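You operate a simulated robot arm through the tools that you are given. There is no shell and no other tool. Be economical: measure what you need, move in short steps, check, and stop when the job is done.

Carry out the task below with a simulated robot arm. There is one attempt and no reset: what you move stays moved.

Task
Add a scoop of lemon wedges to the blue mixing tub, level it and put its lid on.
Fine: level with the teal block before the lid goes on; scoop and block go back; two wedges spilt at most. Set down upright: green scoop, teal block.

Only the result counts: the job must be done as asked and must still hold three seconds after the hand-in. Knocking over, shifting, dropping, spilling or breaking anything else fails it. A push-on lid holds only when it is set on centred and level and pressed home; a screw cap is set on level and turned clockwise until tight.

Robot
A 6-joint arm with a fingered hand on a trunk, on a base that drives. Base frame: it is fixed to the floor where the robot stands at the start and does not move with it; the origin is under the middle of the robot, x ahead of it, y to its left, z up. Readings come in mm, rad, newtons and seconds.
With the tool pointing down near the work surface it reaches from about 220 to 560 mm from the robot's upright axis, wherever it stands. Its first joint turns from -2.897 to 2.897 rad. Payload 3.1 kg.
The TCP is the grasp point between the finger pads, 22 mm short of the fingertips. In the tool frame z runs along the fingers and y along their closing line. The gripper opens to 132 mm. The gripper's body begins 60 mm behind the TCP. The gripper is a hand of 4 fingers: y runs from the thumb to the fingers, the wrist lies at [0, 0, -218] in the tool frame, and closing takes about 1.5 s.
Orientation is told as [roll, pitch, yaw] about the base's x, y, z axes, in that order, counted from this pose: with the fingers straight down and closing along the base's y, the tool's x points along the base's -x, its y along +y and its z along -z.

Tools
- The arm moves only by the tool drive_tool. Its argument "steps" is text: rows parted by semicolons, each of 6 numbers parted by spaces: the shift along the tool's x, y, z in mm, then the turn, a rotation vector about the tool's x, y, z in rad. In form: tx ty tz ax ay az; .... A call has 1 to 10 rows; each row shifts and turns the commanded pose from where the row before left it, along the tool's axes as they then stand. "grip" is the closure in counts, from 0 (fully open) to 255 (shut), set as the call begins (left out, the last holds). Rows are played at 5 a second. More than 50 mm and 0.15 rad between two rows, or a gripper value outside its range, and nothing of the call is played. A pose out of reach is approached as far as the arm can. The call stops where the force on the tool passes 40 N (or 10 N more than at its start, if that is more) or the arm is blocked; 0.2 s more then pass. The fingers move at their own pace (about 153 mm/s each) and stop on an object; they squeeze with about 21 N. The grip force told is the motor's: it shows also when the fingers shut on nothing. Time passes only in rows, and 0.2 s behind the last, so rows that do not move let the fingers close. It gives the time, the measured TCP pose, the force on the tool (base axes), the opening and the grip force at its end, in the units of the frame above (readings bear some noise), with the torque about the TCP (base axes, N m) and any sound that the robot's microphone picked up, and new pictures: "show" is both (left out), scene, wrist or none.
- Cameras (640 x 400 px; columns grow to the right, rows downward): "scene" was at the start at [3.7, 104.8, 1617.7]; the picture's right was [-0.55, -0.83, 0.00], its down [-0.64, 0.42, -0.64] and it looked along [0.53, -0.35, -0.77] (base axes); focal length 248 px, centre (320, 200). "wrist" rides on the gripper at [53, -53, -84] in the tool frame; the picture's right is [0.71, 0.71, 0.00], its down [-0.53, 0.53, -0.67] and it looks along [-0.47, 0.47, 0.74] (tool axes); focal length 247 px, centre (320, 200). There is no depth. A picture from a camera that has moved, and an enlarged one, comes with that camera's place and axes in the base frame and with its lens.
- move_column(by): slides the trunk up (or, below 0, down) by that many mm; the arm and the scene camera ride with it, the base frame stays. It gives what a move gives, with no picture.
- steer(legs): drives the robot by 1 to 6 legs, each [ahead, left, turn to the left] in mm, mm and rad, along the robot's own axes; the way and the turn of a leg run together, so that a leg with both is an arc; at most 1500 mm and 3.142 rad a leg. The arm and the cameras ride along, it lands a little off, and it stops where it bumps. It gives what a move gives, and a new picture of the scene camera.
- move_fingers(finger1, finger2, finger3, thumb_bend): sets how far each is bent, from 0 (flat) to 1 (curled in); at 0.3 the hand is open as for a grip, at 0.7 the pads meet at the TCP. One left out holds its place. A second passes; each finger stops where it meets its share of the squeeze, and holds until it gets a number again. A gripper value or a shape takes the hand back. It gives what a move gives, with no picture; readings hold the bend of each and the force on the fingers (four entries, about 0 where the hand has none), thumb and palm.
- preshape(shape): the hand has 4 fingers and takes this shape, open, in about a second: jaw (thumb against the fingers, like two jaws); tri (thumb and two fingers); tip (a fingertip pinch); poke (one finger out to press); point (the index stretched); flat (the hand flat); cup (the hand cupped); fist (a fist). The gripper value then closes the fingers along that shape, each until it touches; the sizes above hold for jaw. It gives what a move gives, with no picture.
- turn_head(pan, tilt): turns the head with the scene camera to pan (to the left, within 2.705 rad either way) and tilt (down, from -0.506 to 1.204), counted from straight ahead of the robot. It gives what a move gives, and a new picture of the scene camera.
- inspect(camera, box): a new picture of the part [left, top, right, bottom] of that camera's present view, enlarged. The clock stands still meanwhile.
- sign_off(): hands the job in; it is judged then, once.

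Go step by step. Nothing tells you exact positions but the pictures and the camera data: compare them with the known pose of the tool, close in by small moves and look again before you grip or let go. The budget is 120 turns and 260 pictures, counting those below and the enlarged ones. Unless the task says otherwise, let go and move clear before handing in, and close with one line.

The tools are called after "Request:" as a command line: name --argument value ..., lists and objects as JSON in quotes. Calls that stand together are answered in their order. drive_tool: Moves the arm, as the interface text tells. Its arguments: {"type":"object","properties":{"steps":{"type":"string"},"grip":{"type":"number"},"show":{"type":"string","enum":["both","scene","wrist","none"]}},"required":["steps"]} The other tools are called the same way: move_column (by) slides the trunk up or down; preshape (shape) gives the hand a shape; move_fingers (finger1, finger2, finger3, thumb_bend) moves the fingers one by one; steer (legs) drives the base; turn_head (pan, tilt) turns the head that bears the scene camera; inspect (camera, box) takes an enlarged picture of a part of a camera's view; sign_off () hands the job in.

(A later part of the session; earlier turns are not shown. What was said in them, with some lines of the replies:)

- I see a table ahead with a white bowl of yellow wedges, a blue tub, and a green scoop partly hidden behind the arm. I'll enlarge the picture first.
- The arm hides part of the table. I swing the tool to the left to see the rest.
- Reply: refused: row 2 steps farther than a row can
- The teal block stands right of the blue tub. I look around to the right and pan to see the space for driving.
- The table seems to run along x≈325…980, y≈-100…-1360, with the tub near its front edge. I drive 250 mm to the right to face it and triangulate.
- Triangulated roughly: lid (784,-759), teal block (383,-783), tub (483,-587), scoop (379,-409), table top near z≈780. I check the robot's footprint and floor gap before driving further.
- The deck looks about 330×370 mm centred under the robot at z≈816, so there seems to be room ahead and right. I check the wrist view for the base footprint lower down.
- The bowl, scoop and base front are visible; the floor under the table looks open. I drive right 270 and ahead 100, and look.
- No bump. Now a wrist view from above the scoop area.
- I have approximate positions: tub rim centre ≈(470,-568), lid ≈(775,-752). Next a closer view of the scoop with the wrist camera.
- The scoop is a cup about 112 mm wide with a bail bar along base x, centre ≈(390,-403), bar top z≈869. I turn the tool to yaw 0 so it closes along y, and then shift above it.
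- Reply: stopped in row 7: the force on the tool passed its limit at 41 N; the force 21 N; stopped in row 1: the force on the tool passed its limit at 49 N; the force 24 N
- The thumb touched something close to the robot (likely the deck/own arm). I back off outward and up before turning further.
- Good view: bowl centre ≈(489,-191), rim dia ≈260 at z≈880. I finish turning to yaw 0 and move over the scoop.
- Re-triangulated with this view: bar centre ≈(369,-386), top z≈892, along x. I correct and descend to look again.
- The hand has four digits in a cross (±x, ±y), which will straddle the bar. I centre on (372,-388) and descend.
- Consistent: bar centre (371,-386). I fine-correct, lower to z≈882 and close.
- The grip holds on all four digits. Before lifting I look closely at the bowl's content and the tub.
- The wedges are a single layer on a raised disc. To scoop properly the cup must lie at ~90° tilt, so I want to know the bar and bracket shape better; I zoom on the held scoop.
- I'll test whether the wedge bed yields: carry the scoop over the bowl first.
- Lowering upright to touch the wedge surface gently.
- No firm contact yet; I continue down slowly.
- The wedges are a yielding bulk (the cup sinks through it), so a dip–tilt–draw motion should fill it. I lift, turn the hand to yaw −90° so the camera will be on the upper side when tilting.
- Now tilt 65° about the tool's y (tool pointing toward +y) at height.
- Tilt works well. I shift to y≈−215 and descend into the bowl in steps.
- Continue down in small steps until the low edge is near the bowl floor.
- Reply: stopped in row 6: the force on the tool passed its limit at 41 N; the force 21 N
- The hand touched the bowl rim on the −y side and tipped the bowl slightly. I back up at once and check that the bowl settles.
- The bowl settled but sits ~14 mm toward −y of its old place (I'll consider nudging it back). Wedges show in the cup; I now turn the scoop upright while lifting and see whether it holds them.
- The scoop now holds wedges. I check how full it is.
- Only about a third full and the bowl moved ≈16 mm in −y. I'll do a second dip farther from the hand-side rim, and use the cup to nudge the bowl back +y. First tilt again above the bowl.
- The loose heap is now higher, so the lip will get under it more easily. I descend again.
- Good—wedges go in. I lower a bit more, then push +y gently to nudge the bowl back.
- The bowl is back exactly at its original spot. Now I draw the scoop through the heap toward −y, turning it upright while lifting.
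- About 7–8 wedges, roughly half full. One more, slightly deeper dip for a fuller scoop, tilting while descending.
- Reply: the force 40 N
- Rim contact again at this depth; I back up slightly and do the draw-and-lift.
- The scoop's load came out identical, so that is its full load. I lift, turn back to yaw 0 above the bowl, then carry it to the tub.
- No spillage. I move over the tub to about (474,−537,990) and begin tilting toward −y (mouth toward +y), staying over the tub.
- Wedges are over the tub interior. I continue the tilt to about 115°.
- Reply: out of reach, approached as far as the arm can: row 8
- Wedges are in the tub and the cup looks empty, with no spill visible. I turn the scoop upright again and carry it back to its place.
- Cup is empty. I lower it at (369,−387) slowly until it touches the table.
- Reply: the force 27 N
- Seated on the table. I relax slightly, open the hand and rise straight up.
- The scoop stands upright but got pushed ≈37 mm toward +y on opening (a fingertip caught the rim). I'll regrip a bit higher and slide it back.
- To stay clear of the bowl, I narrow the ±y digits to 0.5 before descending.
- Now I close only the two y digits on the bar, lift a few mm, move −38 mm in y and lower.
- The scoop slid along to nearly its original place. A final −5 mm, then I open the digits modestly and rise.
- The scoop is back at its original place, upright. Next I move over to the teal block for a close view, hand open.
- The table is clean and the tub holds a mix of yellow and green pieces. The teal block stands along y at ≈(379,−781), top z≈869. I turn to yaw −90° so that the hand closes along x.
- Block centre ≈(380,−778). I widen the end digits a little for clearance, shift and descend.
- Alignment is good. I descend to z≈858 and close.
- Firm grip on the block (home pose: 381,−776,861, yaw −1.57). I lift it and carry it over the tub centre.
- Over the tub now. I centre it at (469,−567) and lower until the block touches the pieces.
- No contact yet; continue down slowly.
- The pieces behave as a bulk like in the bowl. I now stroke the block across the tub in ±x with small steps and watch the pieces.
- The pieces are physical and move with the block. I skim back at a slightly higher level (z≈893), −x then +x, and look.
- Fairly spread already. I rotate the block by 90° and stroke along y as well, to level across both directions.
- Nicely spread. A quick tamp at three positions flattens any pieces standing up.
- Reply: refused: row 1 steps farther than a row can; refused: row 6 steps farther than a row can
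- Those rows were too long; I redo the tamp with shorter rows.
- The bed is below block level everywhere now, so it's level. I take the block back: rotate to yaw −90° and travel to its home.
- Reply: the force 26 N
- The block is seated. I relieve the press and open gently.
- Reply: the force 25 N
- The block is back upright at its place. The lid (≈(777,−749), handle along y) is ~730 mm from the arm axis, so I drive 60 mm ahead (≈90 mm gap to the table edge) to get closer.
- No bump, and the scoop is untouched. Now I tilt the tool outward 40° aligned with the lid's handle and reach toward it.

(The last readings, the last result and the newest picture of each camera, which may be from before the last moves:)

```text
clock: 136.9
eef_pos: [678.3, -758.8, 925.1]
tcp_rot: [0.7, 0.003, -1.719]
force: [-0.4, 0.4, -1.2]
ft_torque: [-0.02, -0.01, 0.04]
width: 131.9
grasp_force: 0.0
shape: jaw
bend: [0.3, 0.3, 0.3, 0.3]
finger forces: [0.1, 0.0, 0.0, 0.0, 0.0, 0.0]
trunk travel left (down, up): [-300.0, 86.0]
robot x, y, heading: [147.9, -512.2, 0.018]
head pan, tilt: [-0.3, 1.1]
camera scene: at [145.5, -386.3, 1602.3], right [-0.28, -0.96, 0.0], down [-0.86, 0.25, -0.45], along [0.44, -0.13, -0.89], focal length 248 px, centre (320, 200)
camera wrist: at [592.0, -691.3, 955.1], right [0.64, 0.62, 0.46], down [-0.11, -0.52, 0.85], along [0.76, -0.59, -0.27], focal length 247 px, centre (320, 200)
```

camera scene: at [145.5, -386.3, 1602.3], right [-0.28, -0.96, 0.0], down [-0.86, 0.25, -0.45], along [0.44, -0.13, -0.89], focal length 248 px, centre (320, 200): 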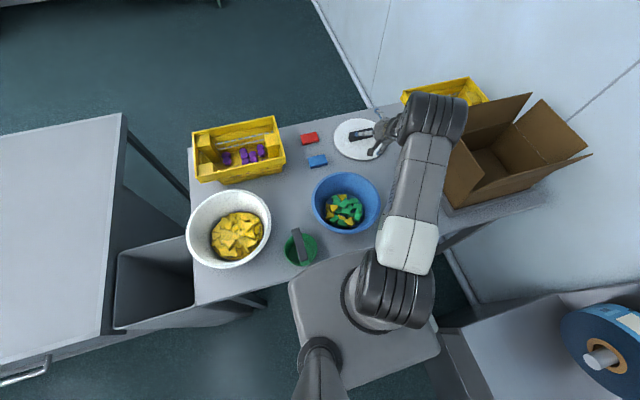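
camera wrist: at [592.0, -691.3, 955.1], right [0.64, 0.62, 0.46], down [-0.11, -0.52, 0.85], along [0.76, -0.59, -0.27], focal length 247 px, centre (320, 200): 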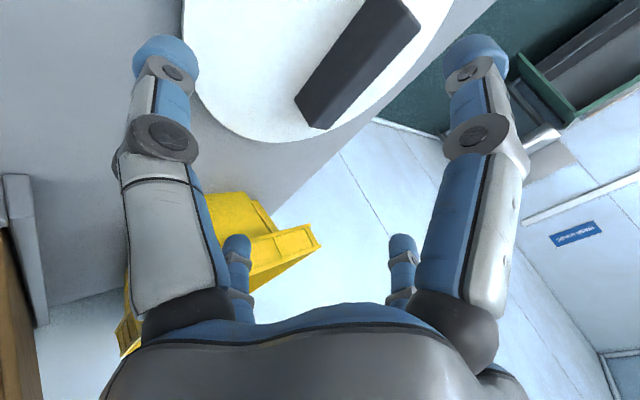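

Reach works with tilt. To bring the lid into vertical reach, I'll close the hand into a "stick", place the tips behind the handle, and draw the lid ~150 mm toward the robot.

Request:
drive_tool --steps "0 0 0 0 0 0;0 0 0 0 0 0;7.6 18.3 33.4 0 0 0;7.6 18.3 33.4 0 0 0;7.6 18.3 33.4 0 0 0;7.6 18.3 33.4 0 0 0;0 0 0 0 0 0;0 0 0 0 0 0" --grip 255 --show "both"

Request:
inspect --camera "scene" --box '[310, 90, 450, 190]'

```text
clock: 138.8
eef_pos: [797.3, -751.0, 883.8]
tcp_rot: [0.698, 0.001, -1.718]
force: [-1.1, 0.1, 0.3]
ft_torque: [-0.03, 0.0, -0.02]
width: 0.0
grasp_force: 21.1
shape: jaw
bend: [0.7, 0.7, 0.7, 0.7]
finger forces: [0.0, 0.0, 0.0, 0.0, 0.0, 0.0]
out of reach, approached as far as the arm can: row 6
trunk travel left (down, up): [-300.0, 86.0]
robot x, y, heading: [150.6, -515.2, 0.019]
head pan, tilt: [-0.3, 1.1]
camera scene: at [146.8, -386.5, 1602.3], right [-0.28, -0.96, 0.0], down [-0.86, 0.25, -0.45], along [0.44, -0.13, -0.89], focal length 248 px, centre (320, 200)
camera wrist: at [710.4, -684.1, 913.1], right [0.64, 0.62, 0.46], down [-0.11, -0.52, 0.85], along [0.76, -0.59, -0.27], focal length 247 px, centre (320, 200)
```

scene: 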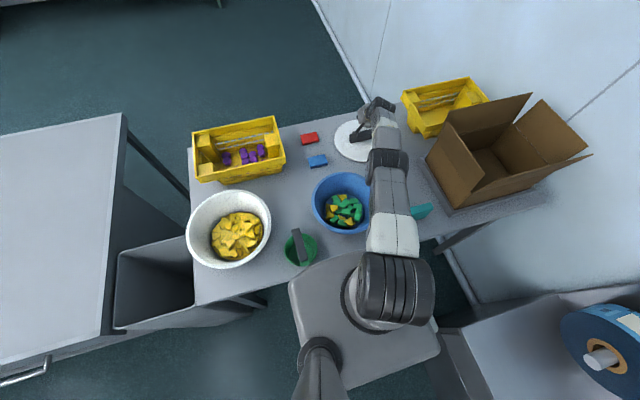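
wrist: 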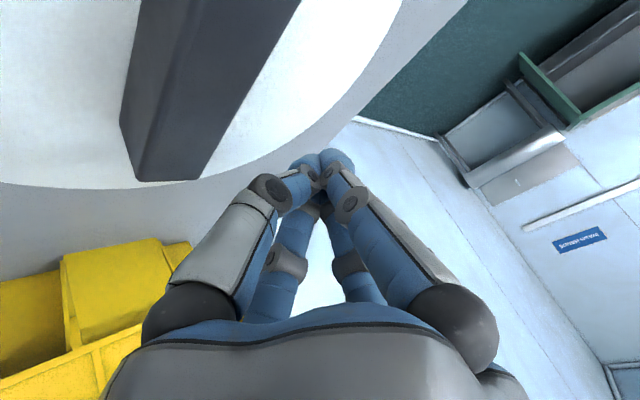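

```text
4.00 times, centred on (380, 140) of scene
camera zoom: at [146.8, -386.5, 1602.3], right [-0.28, -0.96, 0.0], down [-0.86, 0.25, -0.45], along [0.44, -0.13, -0.89], focal length 991 px, centre (80, 440)
```

zoom: 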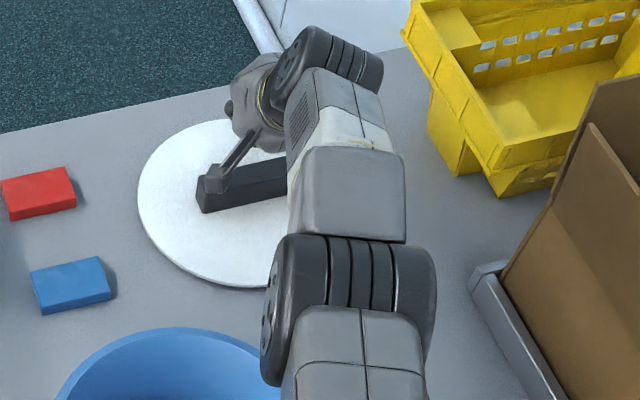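

At this tilt the arm is at its limit. Alternative: clamp the handle by its two ends with finger1/finger3, thumb curled away. I back off a bit and shape the hand so, to look at it.

Request:
drive_tool --steps "-2 -15 -15 0 0 0;0 0 0 0 0 0" --show "none"

Request:
move_fingers --finger1 0.25 --finger2 0.3 --finger3 0.25 --thumb_bend 1.0

Request:
drive_tool --steps "0 0 0 -0.1 0 0;0 0 0 -0.1 0 0;0 0 0 0 0 0" --show "wrist"

Request:
inspect --camera "scene" --box '[310, 90, 450, 190]'

```text
clock: 139.3
eef_pos: [775.5, -748.6, 885.5]
tcp_rot: [0.701, 0.0, -1.718]
force: [1.3, 0.2, -0.2]
ft_torque: [0.03, -0.02, -0.01]
width: 0.0
grasp_force: 20.9
shape: jaw
bend: [0.7, 0.7, 0.7, 0.7]
finger forces: [0.0, 0.0, 0.0, 0.0, 0.0, 0.0]
trunk travel left (down, up): [-300.0, 86.0]
robot x, y, heading: [146.7, -515.5, 0.015]
head pan, tilt: [-0.3, 1.1]
```

```text
clock: 140.3
eef_pos: [774.8, -748.9, 884.5]
tcp_rot: [0.699, 0.002, -1.72]
force: [-0.1, -0.9, -0.5]
ft_torque: [0.02, 0.01, -0.02]
width: 73.5
grasp_force: 0.1
shape: fingers
bend: [0.25, 0.3, 0.25, 1.0]
finger forces: [0.0, 0.0, 0.0, 0.0, 0.1, 0.1]
trunk travel left (down, up): [-300.0, 86.0]
robot x, y, heading: [152.6, -514.8, 0.017]
head pan, tilt: [-0.3, 1.1]
```

```text
clock: 141.2
eef_pos: [776.3, -743.8, 886.3]
tcp_rot: [0.844, 0.017, -1.704]
force: [-0.1, -0.4, 0.0]
ft_torque: [0.03, -0.01, 0.0]
width: 73.3
grasp_force: 0.1
shape: fingers
bend: [0.25, 0.3, 0.25, 1.0]
finger forces: [0.0, 0.1, 0.0, 0.1, 0.1, 0.0]
out of reach, approached as far as the arm can: row 2
trunk travel left (down, up): [-300.0, 86.0]
robot x, y, heading: [152.7, -513.5, 0.016]
head pan, tilt: [-0.3, 1.1]
camera wrist: at [685.1, -678.8, 902.1], right [0.56, 0.63, 0.54], down [-0.22, -0.51, 0.83], along [0.8, -0.58, -0.15], focal length 247 px, centre (320, 200)
```

wrist: 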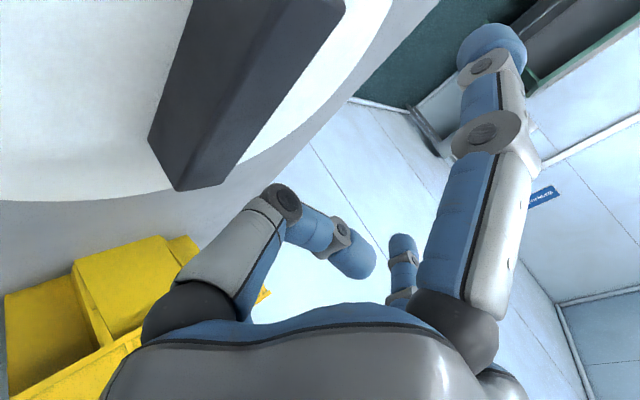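

```text
4.00 times, centred on (380, 140) of scene
camera zoom: at [146.5, -386.3, 1602.3], right [-0.28, -0.96, 0.0], down [-0.86, 0.25, -0.45], along [0.44, -0.13, -0.89], focal length 991 px, centre (80, 440)
```

zoom: 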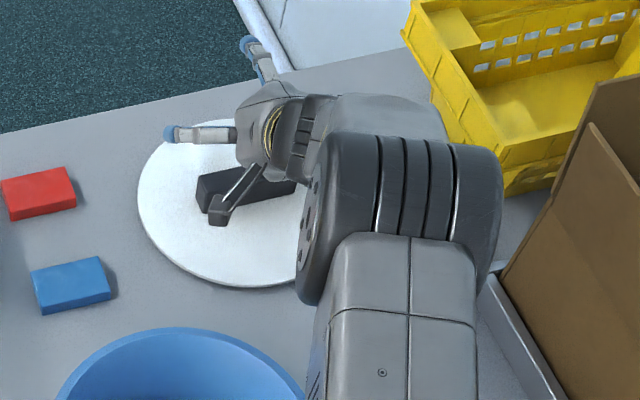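

I return the tilt to 0.7 and check the pose.

Request:
drive_tool --steps "0 0 0 0.1 0 0;0 0 0 0.1 0 0;0 0 0 0 0 0;0 0 0 0 0 0" --show "wrist"

```text
clock: 142.2
eef_pos: [776.4, -745.5, 886.8]
tcp_rot: [0.644, 0.014, -1.704]
force: [0.2, 0.5, -0.3]
ft_torque: [-0.02, 0.01, 0.0]
width: 73.9
grasp_force: 0.0
shape: fingers
bend: [0.25, 0.3, 0.25, 1.0]
finger forces: [0.0, 0.1, 0.1, 0.1, 0.0, 0.0]
trunk travel left (down, up): [-300.0, 86.0]
robot x, y, heading: [150.3, -512.6, 0.017]
head pan, tilt: [-0.3, 1.1]
camera wrist: at [690.9, -679.9, 921.8], right [0.65, 0.62, 0.44], down [-0.05, -0.54, 0.84], along [0.76, -0.57, -0.32], focal length 247 px, centre (320, 200)
```

wrist: 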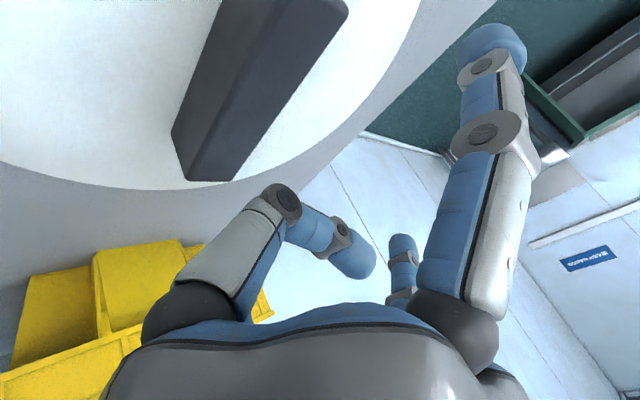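

The handle is about 116 mm long centred ≈(788,−750). I widen the end digits and descend toward it.

Request:
move_fingers --finger1 0.1 --finger2 0.2 --finger3 0.1 --thumb_bend 1.0

Request:
drive_tool --steps "-3.5 -2.7 23 0 0 0;0 -12 16 0 0 0;0 0 0 0 0 0" --show "both"

Request:
inspect --camera "scene" --box '[310, 90, 450, 190]'

```text
clock: 143.2
eef_pos: [776.4, -745.0, 886.4]
tcp_rot: [0.644, 0.016, -1.705]
force: [0.4, 0.7, 0.0]
ft_torque: [0.0, 0.01, -0.02]
width: 83.8
grasp_force: 0.0
shape: fingers
bend: [0.1, 0.2, 0.1, 1.0]
finger forces: [0.0, 0.1, 0.1, 0.1, 0.0, 0.1]
trunk travel left (down, up): [-300.0, 86.0]
robot x, y, heading: [147.0, -513.8, 0.019]
head pan, tilt: [-0.3, 1.1]
```

```text
clock: 143.9
eef_pos: [780.3, -747.4, 849.1]
tcp_rot: [0.646, 0.016, -1.703]
force: [0.6, -0.1, 4.2]
ft_torque: [0.02, 0.14, 0.0]
width: 84.3
grasp_force: 2.6
shape: fingers
bend: [0.1, 0.2, 0.1, 1.0]
finger forces: [0.1, 0.0, 0.0, 0.0, 4.7, 0.0]
out of reach, approached as far as the arm can: row 1, 2
trunk travel left (down, up): [-300.0, 86.0]
robot x, y, heading: [145.7, -516.1, 0.016]
head pan, tilt: [-0.3, 1.1]
camera scene: at [145.7, -385.9, 1602.3], right [-0.28, -0.96, 0.0], down [-0.86, 0.25, -0.45], along [0.44, -0.13, -0.89], focal length 248 px, centre (320, 200)
camera wrist: at [693.7, -681.7, 884.6], right [0.65, 0.62, 0.44], down [-0.05, -0.54, 0.84], along [0.76, -0.57, -0.32], focal length 247 px, centre (320, 200)
```

scene: 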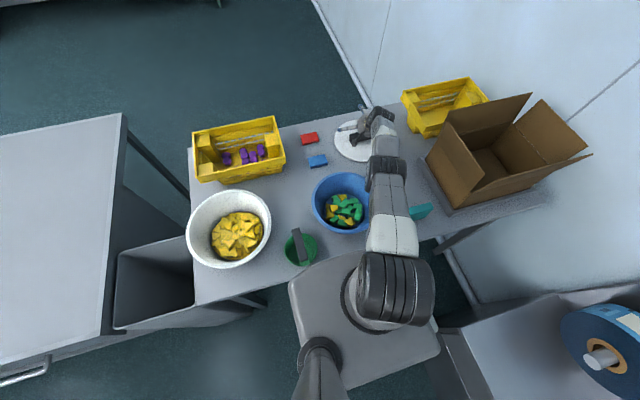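
wrist: 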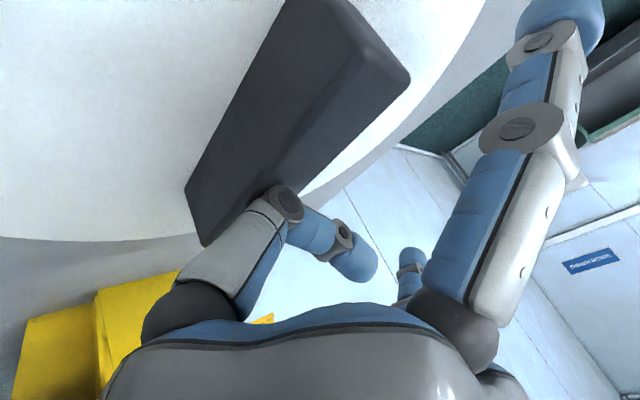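

```text
4.00 times, centred on (380, 140) of scene
camera zoom: at [145.7, -385.9, 1602.3], right [-0.28, -0.96, 0.0], down [-0.86, 0.25, -0.45], along [0.44, -0.13, -0.89], focal length 991 px, centre (80, 440)
```

zoom: 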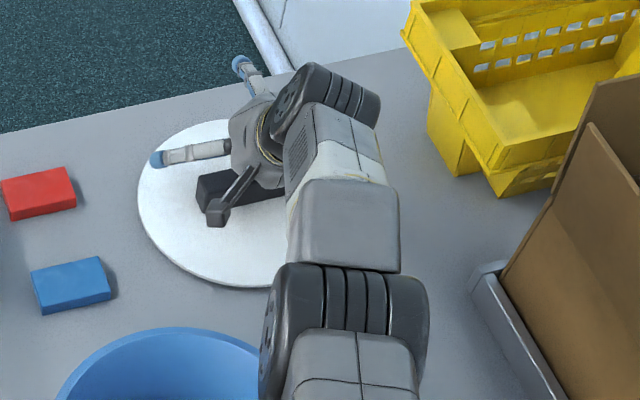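

The curled thumb meets the bar top and reach is marginal. I try a simple drag: close the hand to a stick, press its tips on the handle's top (far half), and draw toward the robot.

Request:
drive_tool --steps "0 15 -20 0 0 0;0 12 -16 0 0 0;0 0 0 0 0 0;0 0 0 0 0 0;0 0 0 0 0 0;0 0 0 0 0 0;0 0 0 0 0 0;0 0 0 0 0 0;0 0 0 0 0 0" --grip 255 --show "none"

Request:
drive_tool --steps "0 -12 16 0 0 0;0 -9 12 0 0 0;0 -6 8 0 0 0;0 -3 4 0 0 0;0 -3 4 0 0 0;0 -3 4 0 0 0;0 -3 4 0 0 0;0 -3 4 0 0 0" --show "wrist"

```text
clock: 145.9
eef_pos: [778.9, -747.7, 893.1]
tcp_rot: [0.645, 0.017, -1.704]
force: [0.0, -0.7, -0.3]
ft_torque: [0.0, -0.05, 0.01]
width: 0.0
grasp_force: 21.4
shape: jaw
bend: [0.7, 0.7, 0.7, 0.71]
finger forces: [0.0, 0.0, 0.0, 0.0, 0.1, 0.1]
trunk travel left (down, up): [-300.0, 86.0]
robot x, y, heading: [151.5, -511.8, 0.023]
head pan, tilt: [-0.3, 1.1]
```

```text
clock: 146.9
eef_pos: [784.3, -749.1, 859.9]
tcp_rot: [0.672, 0.01, -1.706]
force: [-3.2, 2.9, 15.7]
ft_torque: [0.1, 0.61, -0.06]
width: 0.1
grasp_force: 21.2
shape: jaw
bend: [0.7, 0.7, 0.7, 0.71]
finger forces: [0.0, 0.0, 0.0, 0.0, 16.0, 0.0]
trunk travel left (down, up): [-300.0, 86.0]
robot x, y, heading: [151.1, -513.5, 0.014]
head pan, tilt: [-0.3, 1.1]
stopped in row 4: the force on the tool passed its limit at 44 N (the readings are from after the stop); the commanded pose is now the measured one
camera wrist: at [698.7, -683.4, 892.4], right [0.64, 0.62, 0.45], down [-0.08, -0.53, 0.85], along [0.76, -0.58, -0.29], focal length 247 px, centre (320, 200)
```

wrist: 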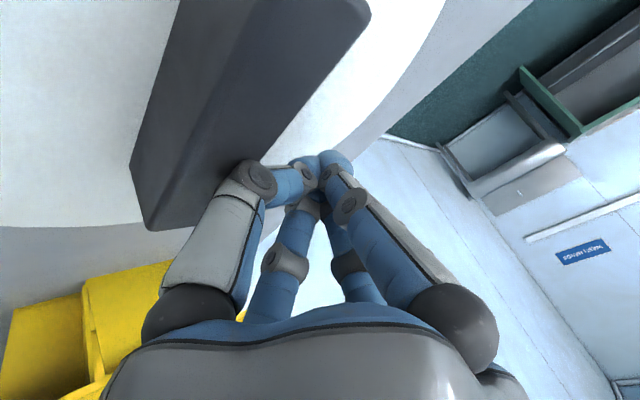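

The tips are past the bar with the thumb resting on it. I draw back 60 mm toward the robot and see if the lid follows.

Request:
drive_tool --steps "0 -8.4 -5.4 0 0 0;0 -8.4 -5.4 0 0 0;0 -8.4 -5.4 0 0 0;0 -8.4 -5.4 0 0 0;0 -7.8 -6.2 0 0 0;0 -7.8 -6.2 0 0 0;0 0 0 0 0 0" --show "both"

```text
clock: 148.5
eef_pos: [725.8, -740.6, 859.5]
tcp_rot: [0.676, 0.007, -1.706]
force: [13.4, -1.2, 34.5]
ft_torque: [0.11, 0.88, -0.03]
width: 0.2
grasp_force: 20.4
shape: jaw
bend: [0.7, 0.7, 0.7, 0.7]
finger forces: [0.1, 0.0, 0.0, 0.0, 35.3, 0.0]
trunk travel left (down, up): [-300.0, 86.0]
robot x, y, heading: [148.0, -515.0, 0.014]
head pan, tilt: [-0.3, 1.1]
camera scene: at [144.0, -384.4, 1602.1], right [-0.28, -0.96, 0.0], down [-0.85, 0.25, -0.46], along [0.44, -0.13, -0.89], focal length 248 px, centre (320, 200)
camera wrist: at [639.7, -675.9, 891.2], right [0.64, 0.62, 0.45], down [-0.08, -0.53, 0.85], along [0.76, -0.58, -0.29], focal length 247 px, centre (320, 200)
```

scene: 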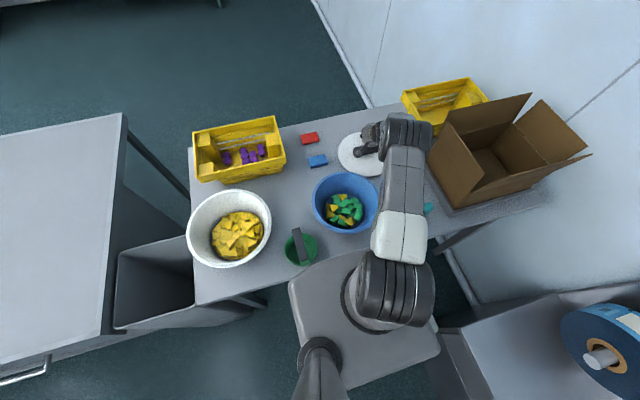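
wrist: 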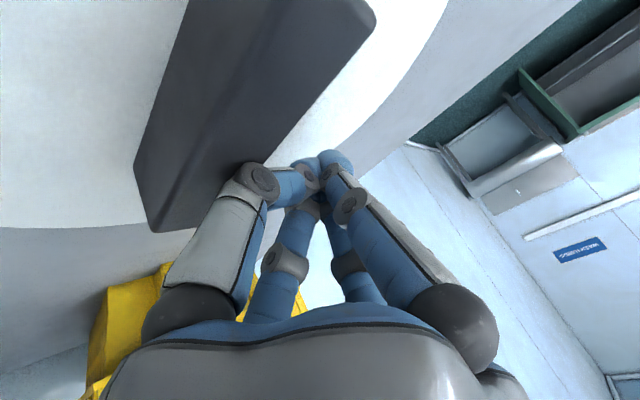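

The lid follows. I ease the press a little and draw another 90 mm.

Request:
drive_tool --steps "0 0.6 -0.8 0 0 0;0 -11.7 -9.4 0 0 0;0 -11.7 -9.4 0 0 0;0 -11.7 -9.4 0 0 0;0 -11.7 -9.4 0 0 0;0 -11.7 -9.4 0 0 0;0 -11.7 -9.4 0 0 0;0 0 0 0 0 0" --show "scene"

```text
clock: 150.3
eef_pos: [635.9, -729.4, 859.3]
tcp_rot: [0.673, 0.009, -1.706]
force: [13.3, -2.6, 29.2]
ft_torque: [0.4, 1.16, -0.06]
width: 0.0
grasp_force: 20.9
shape: jaw
bend: [0.7, 0.7, 0.7, 0.7]
finger forces: [0.0, 0.0, 0.1, 0.0, 27.9, 0.0]
trunk travel left (down, up): [-300.0, 86.0]
robot x, y, heading: [147.4, -512.3, 0.016]
head pan, tilt: [-0.3, 1.1]
camera scene: at [145.3, -385.1, 1602.2], right [-0.28, -0.96, 0.0], down [-0.86, 0.25, -0.45], along [0.44, -0.13, -0.89], focal length 248 px, centre (320, 200)
```

scene: 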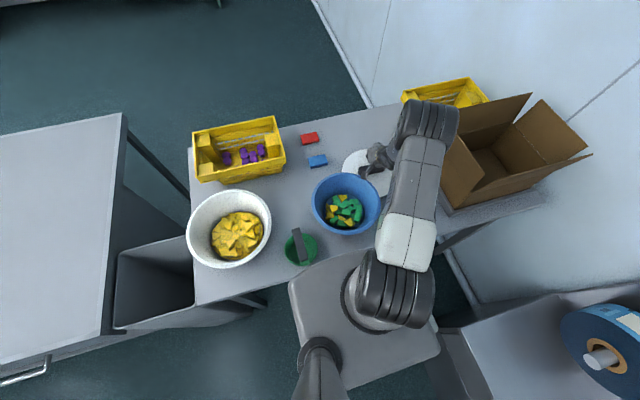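

Lid is now within vertical reach. I lift off, bring the tool vertical and open, then look.

Request:
drive_tool --steps "0 25 -31 0 0 0;0 25 -31 0 0 0;0 0 0 0.135 0 0;0 0 0 0.135 0 0;0 0 0 0.135 0 0;0 0 0 0.135 0 0;0 0 0 0.133 0 0;0 0 0 0 0 0" --grip 0 --show "both"

```text
clock: 152.1
eef_pos: [638.5, -723.6, 936.2]
tcp_rot: [0.113, 0.04, -1.687]
force: [0.3, -0.2, -0.5]
ft_torque: [-0.02, 0.04, 0.02]
width: 131.9
grasp_force: 0.1
shape: jaw
bend: [0.3, 0.3, 0.3, 0.3]
finger forces: [0.1, 0.0, 0.0, 0.0, 0.1, 0.0]
out of reach, approached as far as the arm can: row 3, 4
trunk travel left (down, up): [-300.0, 86.0]
robot x, y, heading: [149.7, -515.9, 0.023]
head pan, tilt: [-0.3, 1.1]
camera scene: at [145.9, -386.2, 1602.3], right [-0.28, -0.96, 0.0], down [-0.86, 0.25, -0.45], along [0.44, -0.13, -0.89], focal length 248 px, centre (320, 200)
camera wrist: at [582.2, -665.9, 1015.0], right [0.78, 0.62, 0.11], down [0.38, -0.6, 0.7], along [0.5, -0.5, -0.7], focal length 247 px, centre (320, 200)
```

scene: 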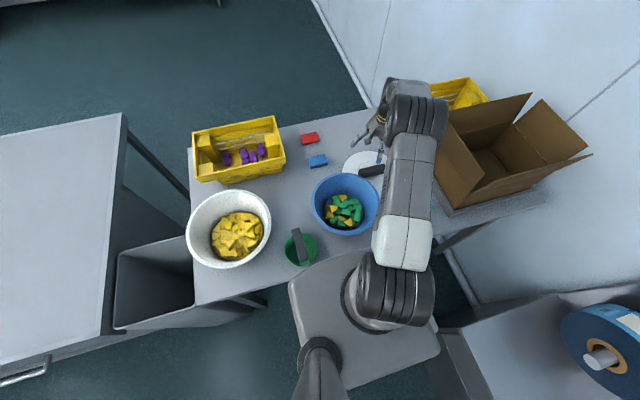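
wrist: 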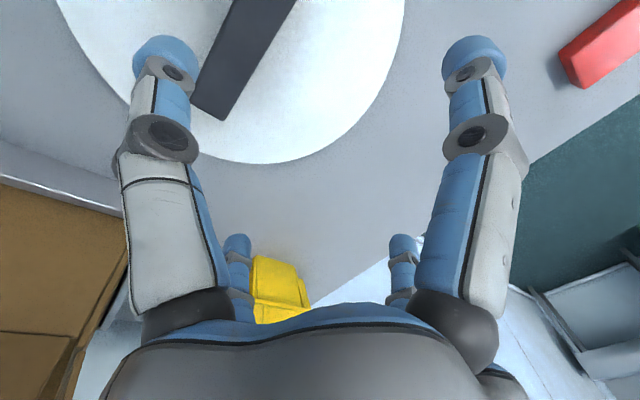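

Lid centre now ≈(593,−718), handle along y. I level the tool, align the yaw and shift over it.

Request:
drive_tool --steps "0 0 0 0.113 -0.04 0;0 -22 0 0 0 -0.077;2 -23 0 0 0 0;0 0 0 0 0 0;0 0 0 0 0 0" --show "both"

```text
clock: 153.3
eef_pos: [594.2, -716.4, 935.8]
tcp_rot: [0.002, 0.002, -1.612]
force: [-0.8, -0.5, 0.3]
ft_torque: [-0.01, 0.06, 0.01]
width: 132.0
grasp_force: 0.0
shape: jaw
bend: [0.3, 0.3, 0.3, 0.3]
finger forces: [0.0, 0.0, 0.0, 0.1, 0.0, 0.1]
trunk travel left (down, up): [-300.0, 86.0]
robot x, y, heading: [148.1, -515.5, 0.017]
head pan, tilt: [-0.3, 1.1]
camera scene: at [146.3, -386.2, 1602.3], right [-0.28, -0.96, 0.0], down [-0.86, 0.25, -0.45], along [0.44, -0.13, -0.89], focal length 248 px, centre (320, 200)
camera wrist: at [542.4, -661.5, 1019.1], right [0.73, 0.68, 0.0], down [0.5, -0.55, 0.67], along [0.45, -0.49, -0.74], focal length 247 px, centre (320, 200)
```

scene: 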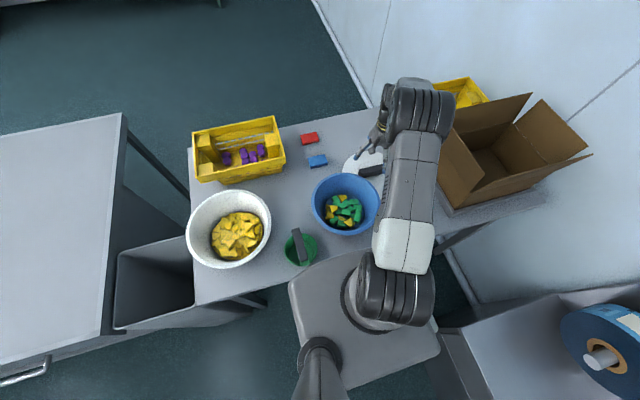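
wrist: 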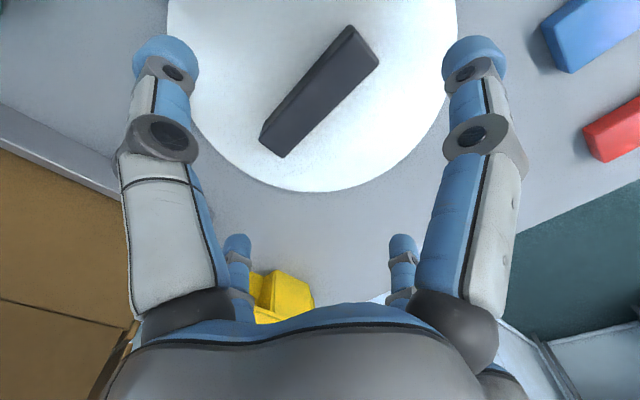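

Handle centre ≈(589,−719). I correct and descend to grip it.

Request:
drive_tool --steps "-2.5 -5 30 0 0 0;0 0 40 0 0 0;0 0 30 0 0 0;0 0 8 0 0 0;0 0 5 0 0 0;0 0 0 0 0 0" --show "wrist"

```text
clock: 154.5
eef_pos: [591.9, -719.3, 832.1]
tcp_rot: [0.014, -0.004, -1.607]
force: [-4.5, 1.9, 19.9]
ft_torque: [0.15, 0.57, -0.02]
width: 132.1
grasp_force: 0.1
shape: jaw
bend: [0.28, 0.3, 0.29, 0.28]
finger forces: [4.6, 2.8, 3.7, 0.1, 8.5, 0.1]
trunk travel left (down, up): [-300.0, 86.0]
robot x, y, heading: [150.0, -517.7, 0.018]
head pan, tilt: [-0.3, 1.1]
stopped in row 5: the force on the tool passed its limit at 47 N (the readings are from after the stop); the commanded pose is now the measured one
camera wrist: at [539.0, -664.5, 914.5], right [0.73, 0.68, 0.01], down [0.5, -0.54, 0.68], along [0.46, -0.49, -0.74], focal length 247 px, centre (320, 200)
```

wrist: 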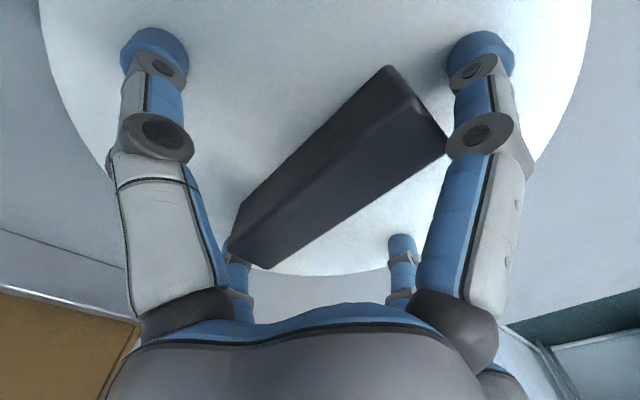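

The tips touched the lid top (z≈808). I raise 4 mm and close on the handle.

Request:
drive_tool --steps "0 0 -4 -0.014 0 0;0 0 0 0 0 0" --show "none"

Request:
drive_tool --steps "0 0 0 0 0 0;0 0 0 0 0 0;0 0 0 0 0 0;0 0 0 0 0 0;0 0 0 0 0 0;0 0 0 0 0 0;0 0 0 0 0 0;0 0 0 0 0 0;0 0 0 0 0 0" --grip 255 --show "wrist"

```text
clock: 155.1
eef_pos: [590.4, -719.8, 832.5]
tcp_rot: [0.025, -0.005, -1.61]
force: [-0.6, 1.6, 7.4]
ft_torque: [0.09, 0.43, -0.15]
width: 132.3
grasp_force: 0.0
shape: jaw
bend: [0.29, 0.3, 0.3, 0.28]
finger forces: [1.0, 0.1, 1.1, 0.1, 5.3, 0.1]
trunk travel left (down, up): [-300.0, 86.0]
robot x, y, heading: [147.6, -517.0, 0.019]
head pan, tilt: [-0.3, 1.1]
```

```text
clock: 157.1
eef_pos: [592.0, -720.3, 835.3]
tcp_rot: [0.03, -0.007, -1.611]
force: [4.7, 3.4, 32.5]
ft_torque: [0.21, 0.08, -0.04]
width: 60.9
grasp_force: 21.2
shape: jaw
bend: [0.26, 0.84, 0.31, 0.61]
finger forces: [40.2, 11.2, 35.3, 0.0, 8.7, 0.0]
trunk travel left (down, up): [-300.0, 86.0]
robot x, y, heading: [150.3, -513.6, 0.018]
head pan, tilt: [-0.3, 1.1]
camera wrist: at [537.9, -664.4, 916.6], right [0.73, 0.68, 0.02], down [0.48, -0.54, 0.69], along [0.48, -0.5, -0.73], focal length 247 px, centre (320, 200)
```

wrist: 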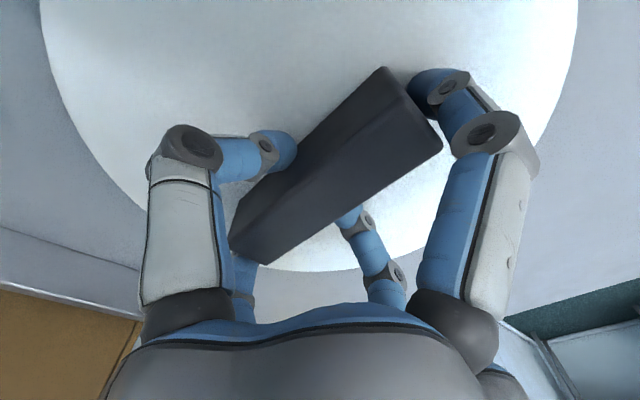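

Clamped on all sides. The lid is flat now with tool rot (0.030,−0.007), so I'll keep exactly this tilt. Lift and check.

Request:
drive_tool --steps "0 0 -5 0 0 0;0 0 -15 0 0 0;0 0 -40 0 0 0;0 0 -40 0 0 0;0 0 -40 0 0 0;0 0 0 0 0 0" --show "both"

```text
clock: 158.5
eef_pos: [586.6, -719.5, 973.9]
tcp_rot: [0.025, -0.002, -1.61]
force: [-0.1, -0.9, -1.3]
ft_torque: [0.0, 0.01, -0.02]
width: 60.4
grasp_force: 21.1
shape: jaw
bend: [0.26, 0.83, 0.31, 0.63]
finger forces: [29.7, 11.0, 27.8, 0.1, 7.7, 0.1]
trunk travel left (down, up): [-300.0, 86.0]
robot x, y, heading: [150.5, -512.4, 0.01]
head pan, tilt: [-0.3, 1.1]
camera scene: at [147.0, -386.5, 1602.3], right [-0.28, -0.96, 0.0], down [-0.86, 0.25, -0.45], along [0.44, -0.13, -0.89], focal length 248 px, centre (320, 200)
camera wrist: at [533.6, -663.6, 1056.1], right [0.73, 0.68, 0.02], down [0.49, -0.54, 0.68], along [0.47, -0.49, -0.73], focal length 247 px, centre (320, 200)
```

scene: 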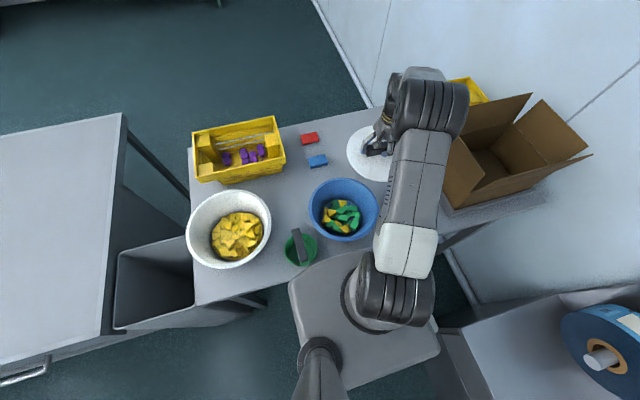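
wrist: 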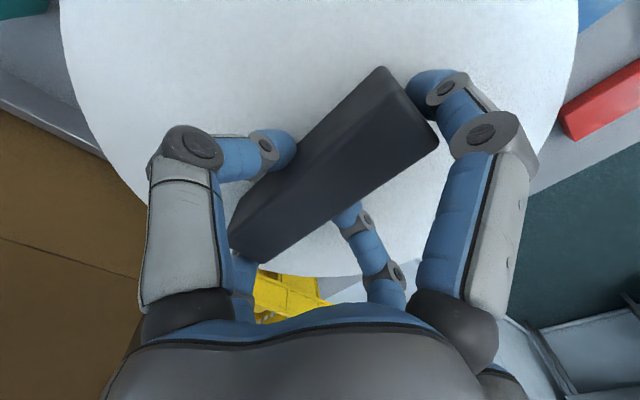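

The lid is up. The tub looks slightly shifted, so I measure it with a zoom.

Request:
inspect --camera "scene" --box '[290, 160, 390, 250]'

```text
4.44 times, centred on (340, 205) of scene
camera zoom: at [147.0, -386.5, 1602.3], right [-0.28, -0.96, 0.0], down [-0.86, 0.25, -0.45], along [0.44, -0.13, -0.89], focal length 1101 px, centre (231, 178)
```

zoom: 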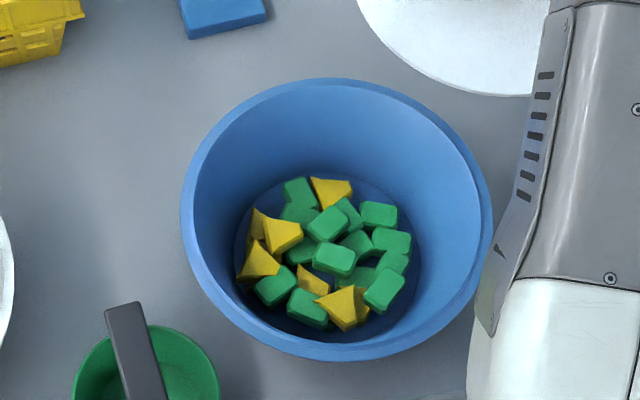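

With all views together: rim z≈884, tub radius ≈113, centre now ≈(449,−553) (it was nudged ~25 mm by the lid; I can slide it back later). I carry the lid over the tub.

Request:
drive_tool --steps "0 0 -12 0 0 0;32.4 -28.2 0 0 0 0;32.4 -28.2 0 0 0 0;32.4 -28.2 0 0 0 0;32.4 -28.2 0 0 0 0;32.4 -28.2 0 0 0 0;0 0 0 0 0 0" --show "wrist"

Request:
inspect --camera "scene" --box '[280, 140, 420, 260]'

```text
clock: 160.1
eef_pos: [452.4, -552.2, 984.5]
tcp_rot: [0.024, -0.001, -1.611]
force: [-0.8, 0.3, -0.6]
ft_torque: [-0.02, 0.03, 0.04]
width: 60.4
grasp_force: 20.8
shape: jaw
bend: [0.26, 0.83, 0.31, 0.63]
finger forces: [29.5, 10.4, 27.2, 0.1, 7.7, 0.0]
trunk travel left (down, up): [-300.0, 86.0]
robot x, y, heading: [148.3, -511.2, 0.019]
head pan, tilt: [-0.3, 1.1]
camera wrist: at [399.5, -497.1, 1066.6], right [0.73, 0.68, 0.02], down [0.49, -0.54, 0.68], along [0.47, -0.49, -0.73], focal length 247 px, centre (320, 200)
```

wrist: 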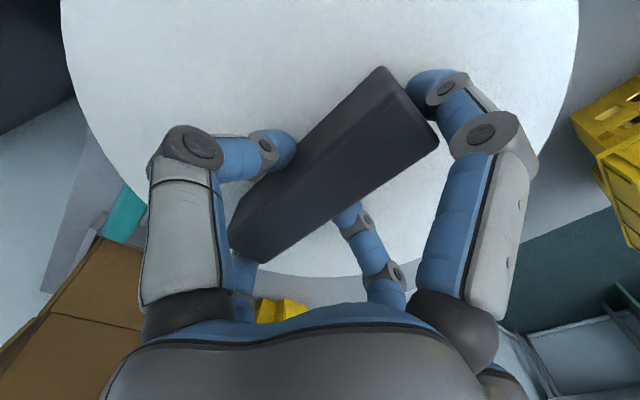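

```text
3.33 times, centred on (350, 200) of scene
camera zoom: at [147.0, -386.9, 1602.3], right [-0.28, -0.96, 0.0], down [-0.86, 0.25, -0.45], along [0.44, -0.13, -0.89], focal length 826 px, centre (220, 200)
```

zoom: 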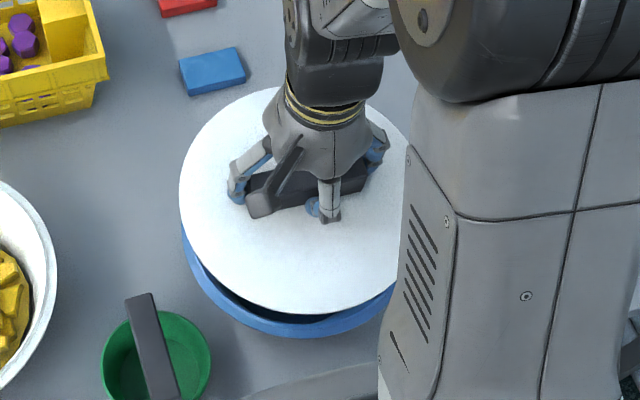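

Front and left edges of lid and tub line up within ~2 mm. I lower the lid slowly onto the rim.

Request:
drive_tool --steps "0 -0.5 20 0 0 0;0 -0.5 20 0 0 0;0 0 5 0 0 0;0 0 3 0 0 0;0 0 3 0 0 0;0 0 0 0 0 0" --show "none"

Request:
inspect --camera "scene" --box '[290, 150, 400, 250]'

```text
clock: 161.5
eef_pos: [453.6, -554.9, 931.8]
tcp_rot: [0.027, -0.003, -1.611]
force: [0.6, -0.2, -0.7]
ft_torque: [0.0, -0.04, -0.02]
width: 60.5
grasp_force: 21.3
shape: jaw
bend: [0.26, 0.83, 0.31, 0.63]
finger forces: [29.4, 10.3, 27.1, 0.1, 7.7, 0.0]
trunk travel left (down, up): [-300.0, 86.0]
robot x, y, heading: [147.4, -514.5, 0.017]
head pan, tilt: [-0.3, 1.1]
```

```text
4.00 times, centred on (345, 200) of scene
camera zoom: at [146.4, -386.2, 1602.3], right [-0.28, -0.96, 0.0], down [-0.86, 0.25, -0.45], along [0.44, -0.13, -0.89], focal length 991 px, centre (220, 200)
```

zoom: 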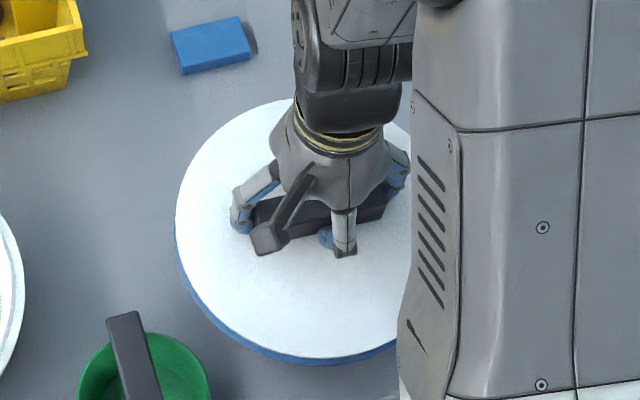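

Request:
drive_tool --steps "1.5 0 2 0 0 0;0 0 2 0 0 0;0 0 2 0 0 0;0 0 2 0 0 0;0 0 2 0 0 0;0 0 0 0 0 0" --show "none"

Request:
inspect --camera "scene" --box '[290, 150, 400, 250]'

```text
clock: 162.9
eef_pos: [454.7, -553.0, 919.1]
tcp_rot: [0.025, -0.002, -1.611]
force: [0.3, -0.5, 0.7]
ft_torque: [0.0, 0.1, -0.01]
width: 60.3
grasp_force: 20.9
shape: jaw
bend: [0.26, 0.83, 0.31, 0.63]
finger forces: [28.6, 11.1, 27.0, 0.0, 8.8, 0.0]
trunk travel left (down, up): [-300.0, 86.0]
robot x, y, heading: [148.2, -519.7, 0.019]
head pan, tilt: [-0.3, 1.1]
```

```text
4.00 times, centred on (345, 200) of scene
camera zoom: at [146.3, -386.1, 1602.3], right [-0.28, -0.96, 0.0], down [-0.86, 0.25, -0.45], along [0.44, -0.13, -0.89], focal length 991 px, centre (220, 200)
```

zoom: 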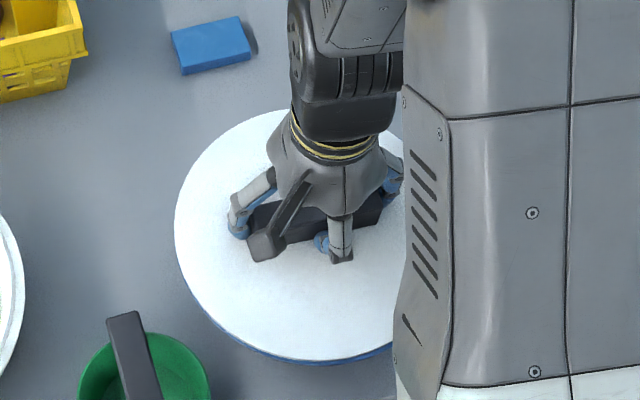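

Contact is starting and it looks centred. I continue pressing down in small steps.

Request:
drive_tool --steps "0 0 1.5 0 0 0;0 0 1.5 0 0 0;0 0 1.5 0 0 0;0 0 1.5 0 0 0;0 0 1.5 0 0 0;0 0 0 0 0 0" --show "none"

Request:
inspect --camera "scene" --box '[290, 150, 400, 250]'

```text
clock: 163.8
eef_pos: [455.6, -552.0, 917.0]
tcp_rot: [0.033, -0.003, -1.61]
force: [-6.0, -0.2, 25.9]
ft_torque: [0.08, 0.29, 0.03]
width: 60.0
grasp_force: 20.9
shape: jaw
bend: [0.25, 0.83, 0.3, 0.62]
finger forces: [37.7, 11.5, 35.0, 0.0, 10.7, 0.1]
trunk travel left (down, up): [-300.0, 86.0]
robot x, y, heading: [145.9, -514.4, 0.02]
head pan, tilt: [-0.3, 1.1]
stopped in row 4: the force on the tool passed its limit at 43 N (the readings are from after the stop); the commanded pose is now the measured one
```

```text
4.00 times, centred on (345, 200) of scene
camera zoom: at [143.2, -386.0, 1602.3], right [-0.28, -0.96, 0.0], down [-0.85, 0.25, -0.46], along [0.44, -0.13, -0.89], focal length 991 px, centre (220, 200)
```

zoom: 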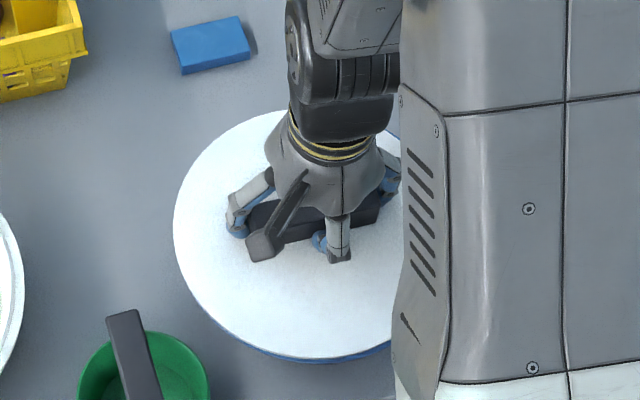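

Lid is on the rim with the skirt overlapping. I press again to drive it home and watch the height and sound.

Request:
drive_tool --steps "0 0 1.5 0 0 0;0 0 1.5 0 0 0;0 0 1.5 0 0 0;0 0 0 0 0 0" --show "none"

Request:
drive_tool --steps "0 0 1.5 0 0 0;0 0 1.5 0 0 0;0 0 1.5 0 0 0;0 0 0 0 0 0" --show "none"

```text
clock: 164.2
eef_pos: [456.3, -552.0, 919.2]
tcp_rot: [0.035, -0.002, -1.613]
force: [-6.7, -1.1, 27.6]
ft_torque: [0.13, 0.36, 0.03]
width: 60.0
grasp_force: 21.0
shape: jaw
bend: [0.25, 0.83, 0.3, 0.62]
finger forces: [38.6, 11.5, 35.7, 0.1, 10.9, 0.0]
trunk travel left (down, up): [-300.0, 86.0]
robot x, y, heading: [148.0, -515.6, 0.017]
head pan, tilt: [-0.3, 1.1]
stopped in row 2: the force on the tool passed its limit at 44 N (the readings are from after the stop); the commanded pose is now the measured one
```

```text
clock: 164.6
eef_pos: [455.6, -552.4, 918.2]
tcp_rot: [0.034, -0.004, -1.61]
force: [-7.7, -1.1, 28.8]
ft_torque: [0.11, 0.37, 0.04]
width: 60.1
grasp_force: 20.2
shape: jaw
bend: [0.25, 0.83, 0.3, 0.62]
finger forces: [39.4, 11.2, 36.1, 0.0, 11.0, 0.0]
trunk travel left (down, up): [-300.0, 86.0]
robot x, y, heading: [148.9, -511.5, 0.023]
head pan, tilt: [-0.3, 1.1]
stopped in row 1: the force on the tool passed its limit at 44 N (the readings are from after the stop); the commanded pose is now the measured one
```

It doesn't go lower and there's a sideways reaction toward −x, so I'm probably ~3 mm off in +x. I unload, shift −3 mm in x and press again.

Request:
drive_tool --steps "0 0 -3 0 0 0;0 -3.5 0 0 0 0;0 0 0 0 0 0;0 0 1 0 0 0;0 0 1 0 0 0;0 0 1 0 0 0;0 0 1 0 0 0;0 0 1 0 0 0;0 0 1 0 0 0" --show "none"

Request:
inspect --camera "scene" --box '[300, 170, 400, 250]'

```text
clock: 166.0
eef_pos: [456.4, -552.3, 919.4]
tcp_rot: [0.044, -0.005, -1.612]
force: [-5.7, -0.5, 25.4]
ft_torque: [0.16, 0.29, 0.04]
width: 60.2
grasp_force: 21.3
shape: jaw
bend: [0.25, 0.83, 0.3, 0.61]
finger forces: [39.0, 11.6, 34.8, 0.0, 10.8, 0.1]
trunk travel left (down, up): [-300.0, 86.0]
robot x, y, heading: [150.3, -514.3, 0.013]
head pan, tilt: [-0.3, 1.1]
stopped in row 6: the force on the tool passed its limit at 44 N (the readings are from after the stop); the commanded pose is now the measured one
```

```text
5.00 times, centred on (350, 210) of scene
camera zoom: at [143.3, -386.1, 1602.3], right [-0.28, -0.96, 0.0], down [-0.85, 0.25, -0.46], along [0.44, -0.13, -0.89], focal length 1239 px, centre (170, 150)
```

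zoom: 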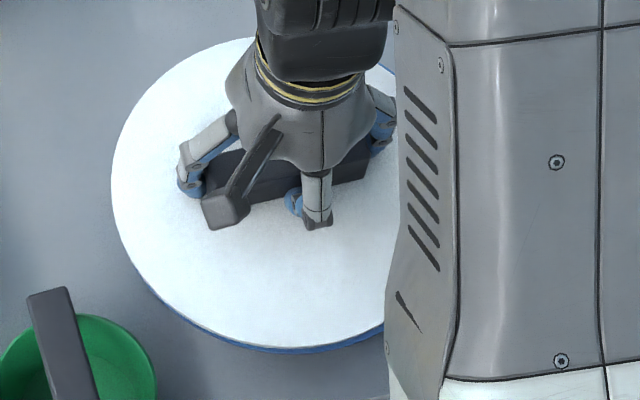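

The lid seems captured by the rim. I unload, release the handle, rise and look at the seat with the wrist camera.

Request:
drive_tool --steps "0 0 -1.5 0 0 0;0 0 0 0 0 0" --show "none"

Request:
move_fingers --finger1 0.15 --finger2 0.35 --finger3 0.15 --thumb_bend 0.35

Request:
drive_tool --steps "0 0 -15 0 0 0;0 0 -40 0 0 0;0 0 -40 0.04 0 0;0 0 -40 0 0 0;0 -40 0 0 0 0;0 -30 0 0 0 0;0 0 0 0 0 0" --show "both"

```text
clock: 166.6
eef_pos: [457.0, -551.8, 918.3]
tcp_rot: [0.041, -0.003, -1.61]
force: [-2.4, 1.5, 10.7]
ft_torque: [-0.01, 0.23, -0.01]
width: 60.1
grasp_force: 21.1
shape: jaw
bend: [0.25, 0.83, 0.3, 0.61]
finger forces: [33.8, 11.5, 30.4, 0.0, 10.7, 0.0]
trunk travel left (down, up): [-300.0, 86.0]
robot x, y, heading: [147.4, -514.7, 0.023]
head pan, tilt: [-0.3, 1.1]
```

```text
clock: 167.6
eef_pos: [458.2, -552.4, 919.3]
tcp_rot: [0.046, -0.006, -1.61]
force: [5.5, 0.3, 34.6]
ft_torque: [0.01, -0.05, -0.04]
width: 77.1
grasp_force: 17.9
shape: fingers
bend: [0.15, 0.38, 0.15, 0.43]
finger forces: [0.0, 12.1, 0.0, 0.0, 23.2, 0.0]
trunk travel left (down, up): [-300.0, 86.0]
robot x, y, heading: [148.6, -516.7, 0.013]
head pan, tilt: [-0.3, 1.1]
```

```text
clock: 169.2
eef_pos: [381.0, -549.5, 1052.6]
tcp_rot: [-0.002, -0.006, -1.611]
force: [0.8, 0.0, -0.8]
ft_torque: [-0.01, 0.0, 0.02]
width: 94.2
grasp_force: 0.1
shape: fingers
bend: [0.15, 0.35, 0.15, 0.35]
finger forces: [0.0, 0.0, 0.1, 0.1, 0.0, 0.0]
trunk travel left (down, up): [-300.0, 86.0]
robot x, y, heading: [148.7, -515.0, 0.015]
head pan, tilt: [-0.3, 1.1]
heard: snap
camera scene: at [147.0, -386.3, 1602.3], right [-0.28, -0.96, 0.0], down [-0.86, 0.25, -0.45], along [0.44, -0.13, -0.89], focal length 248 px, centre (320, 200)
camera wrist: at [329.5, -493.2, 1135.9], right [0.73, 0.68, 0.0], down [0.5, -0.54, 0.67], along [0.45, -0.49, -0.74], focal length 247 px, centre (320, 200)
```

scene: 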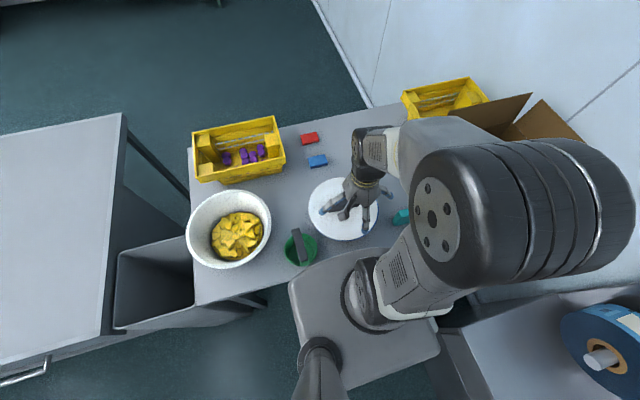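
wrist: 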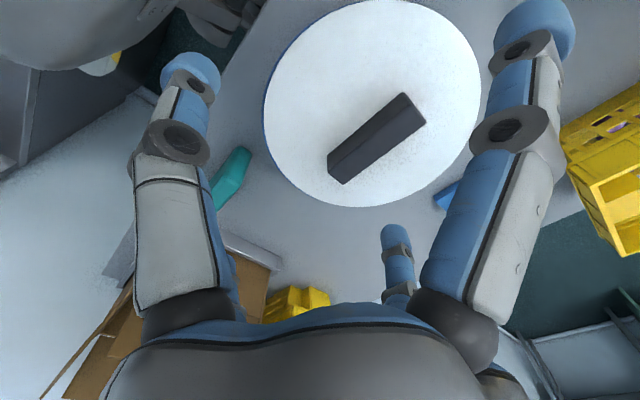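

I heard a snap: the lid went home as the opening fingers pressed on it. I zoom to verify it is centred and level.

Request:
inspect --camera "wrist" --box '[240, 0, 500, 220]'

Request:
inspect --camera "scene" --box '[280, 150, 420, 270]'

```text
1.82 times, centred on (370, 110) of wrist
camera zoom: at [329.5, -493.2, 1135.9], right [0.73, 0.68, 0.0], down [0.5, -0.54, 0.67], along [0.45, -0.49, -0.74], focal length 449 px, centre (229, 364)
```

zoom: 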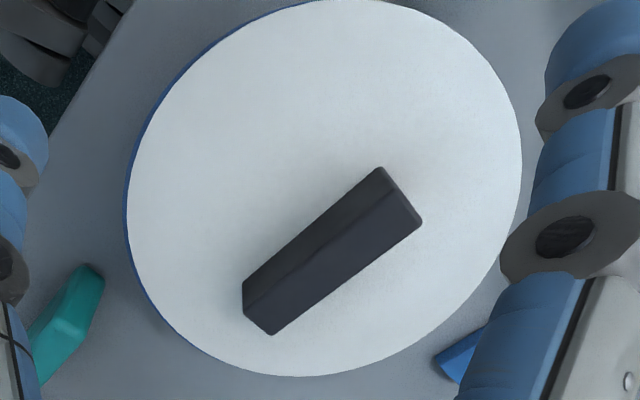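

```text
3.33 times, centred on (350, 210) of scene
camera zoom: at [147.0, -386.3, 1602.3], right [-0.28, -0.96, 0.0], down [-0.86, 0.25, -0.45], along [0.44, -0.13, -0.89], focal length 826 px, centre (220, 167)
```

zoom: 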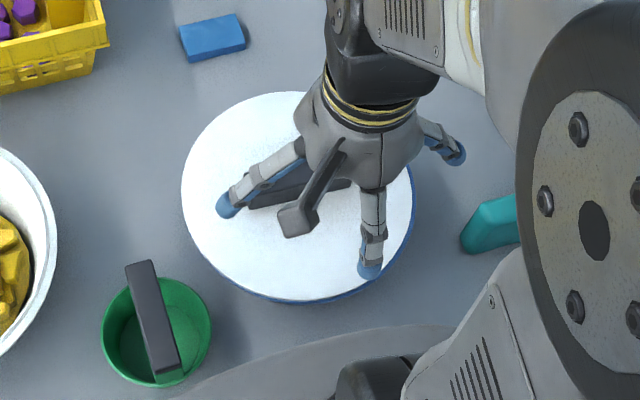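

The lid sits level and centred with an even thin rim line, the scoop and block stand upright in their places, and nothing is spilt; the hand is clear above. I hand the job in.

Request:
sign_off

```text
The job is handed in.
```

The blue tub has its scoop of lemon wedges, levelled with the teal block, and the lid is pressed on; I heard it snap. The green scoop and teal block are back in place, upright, and I saw no wedges spilt. While I was drawing the lid across the table, it pushed the tub about 25 mm; I left the tub there.
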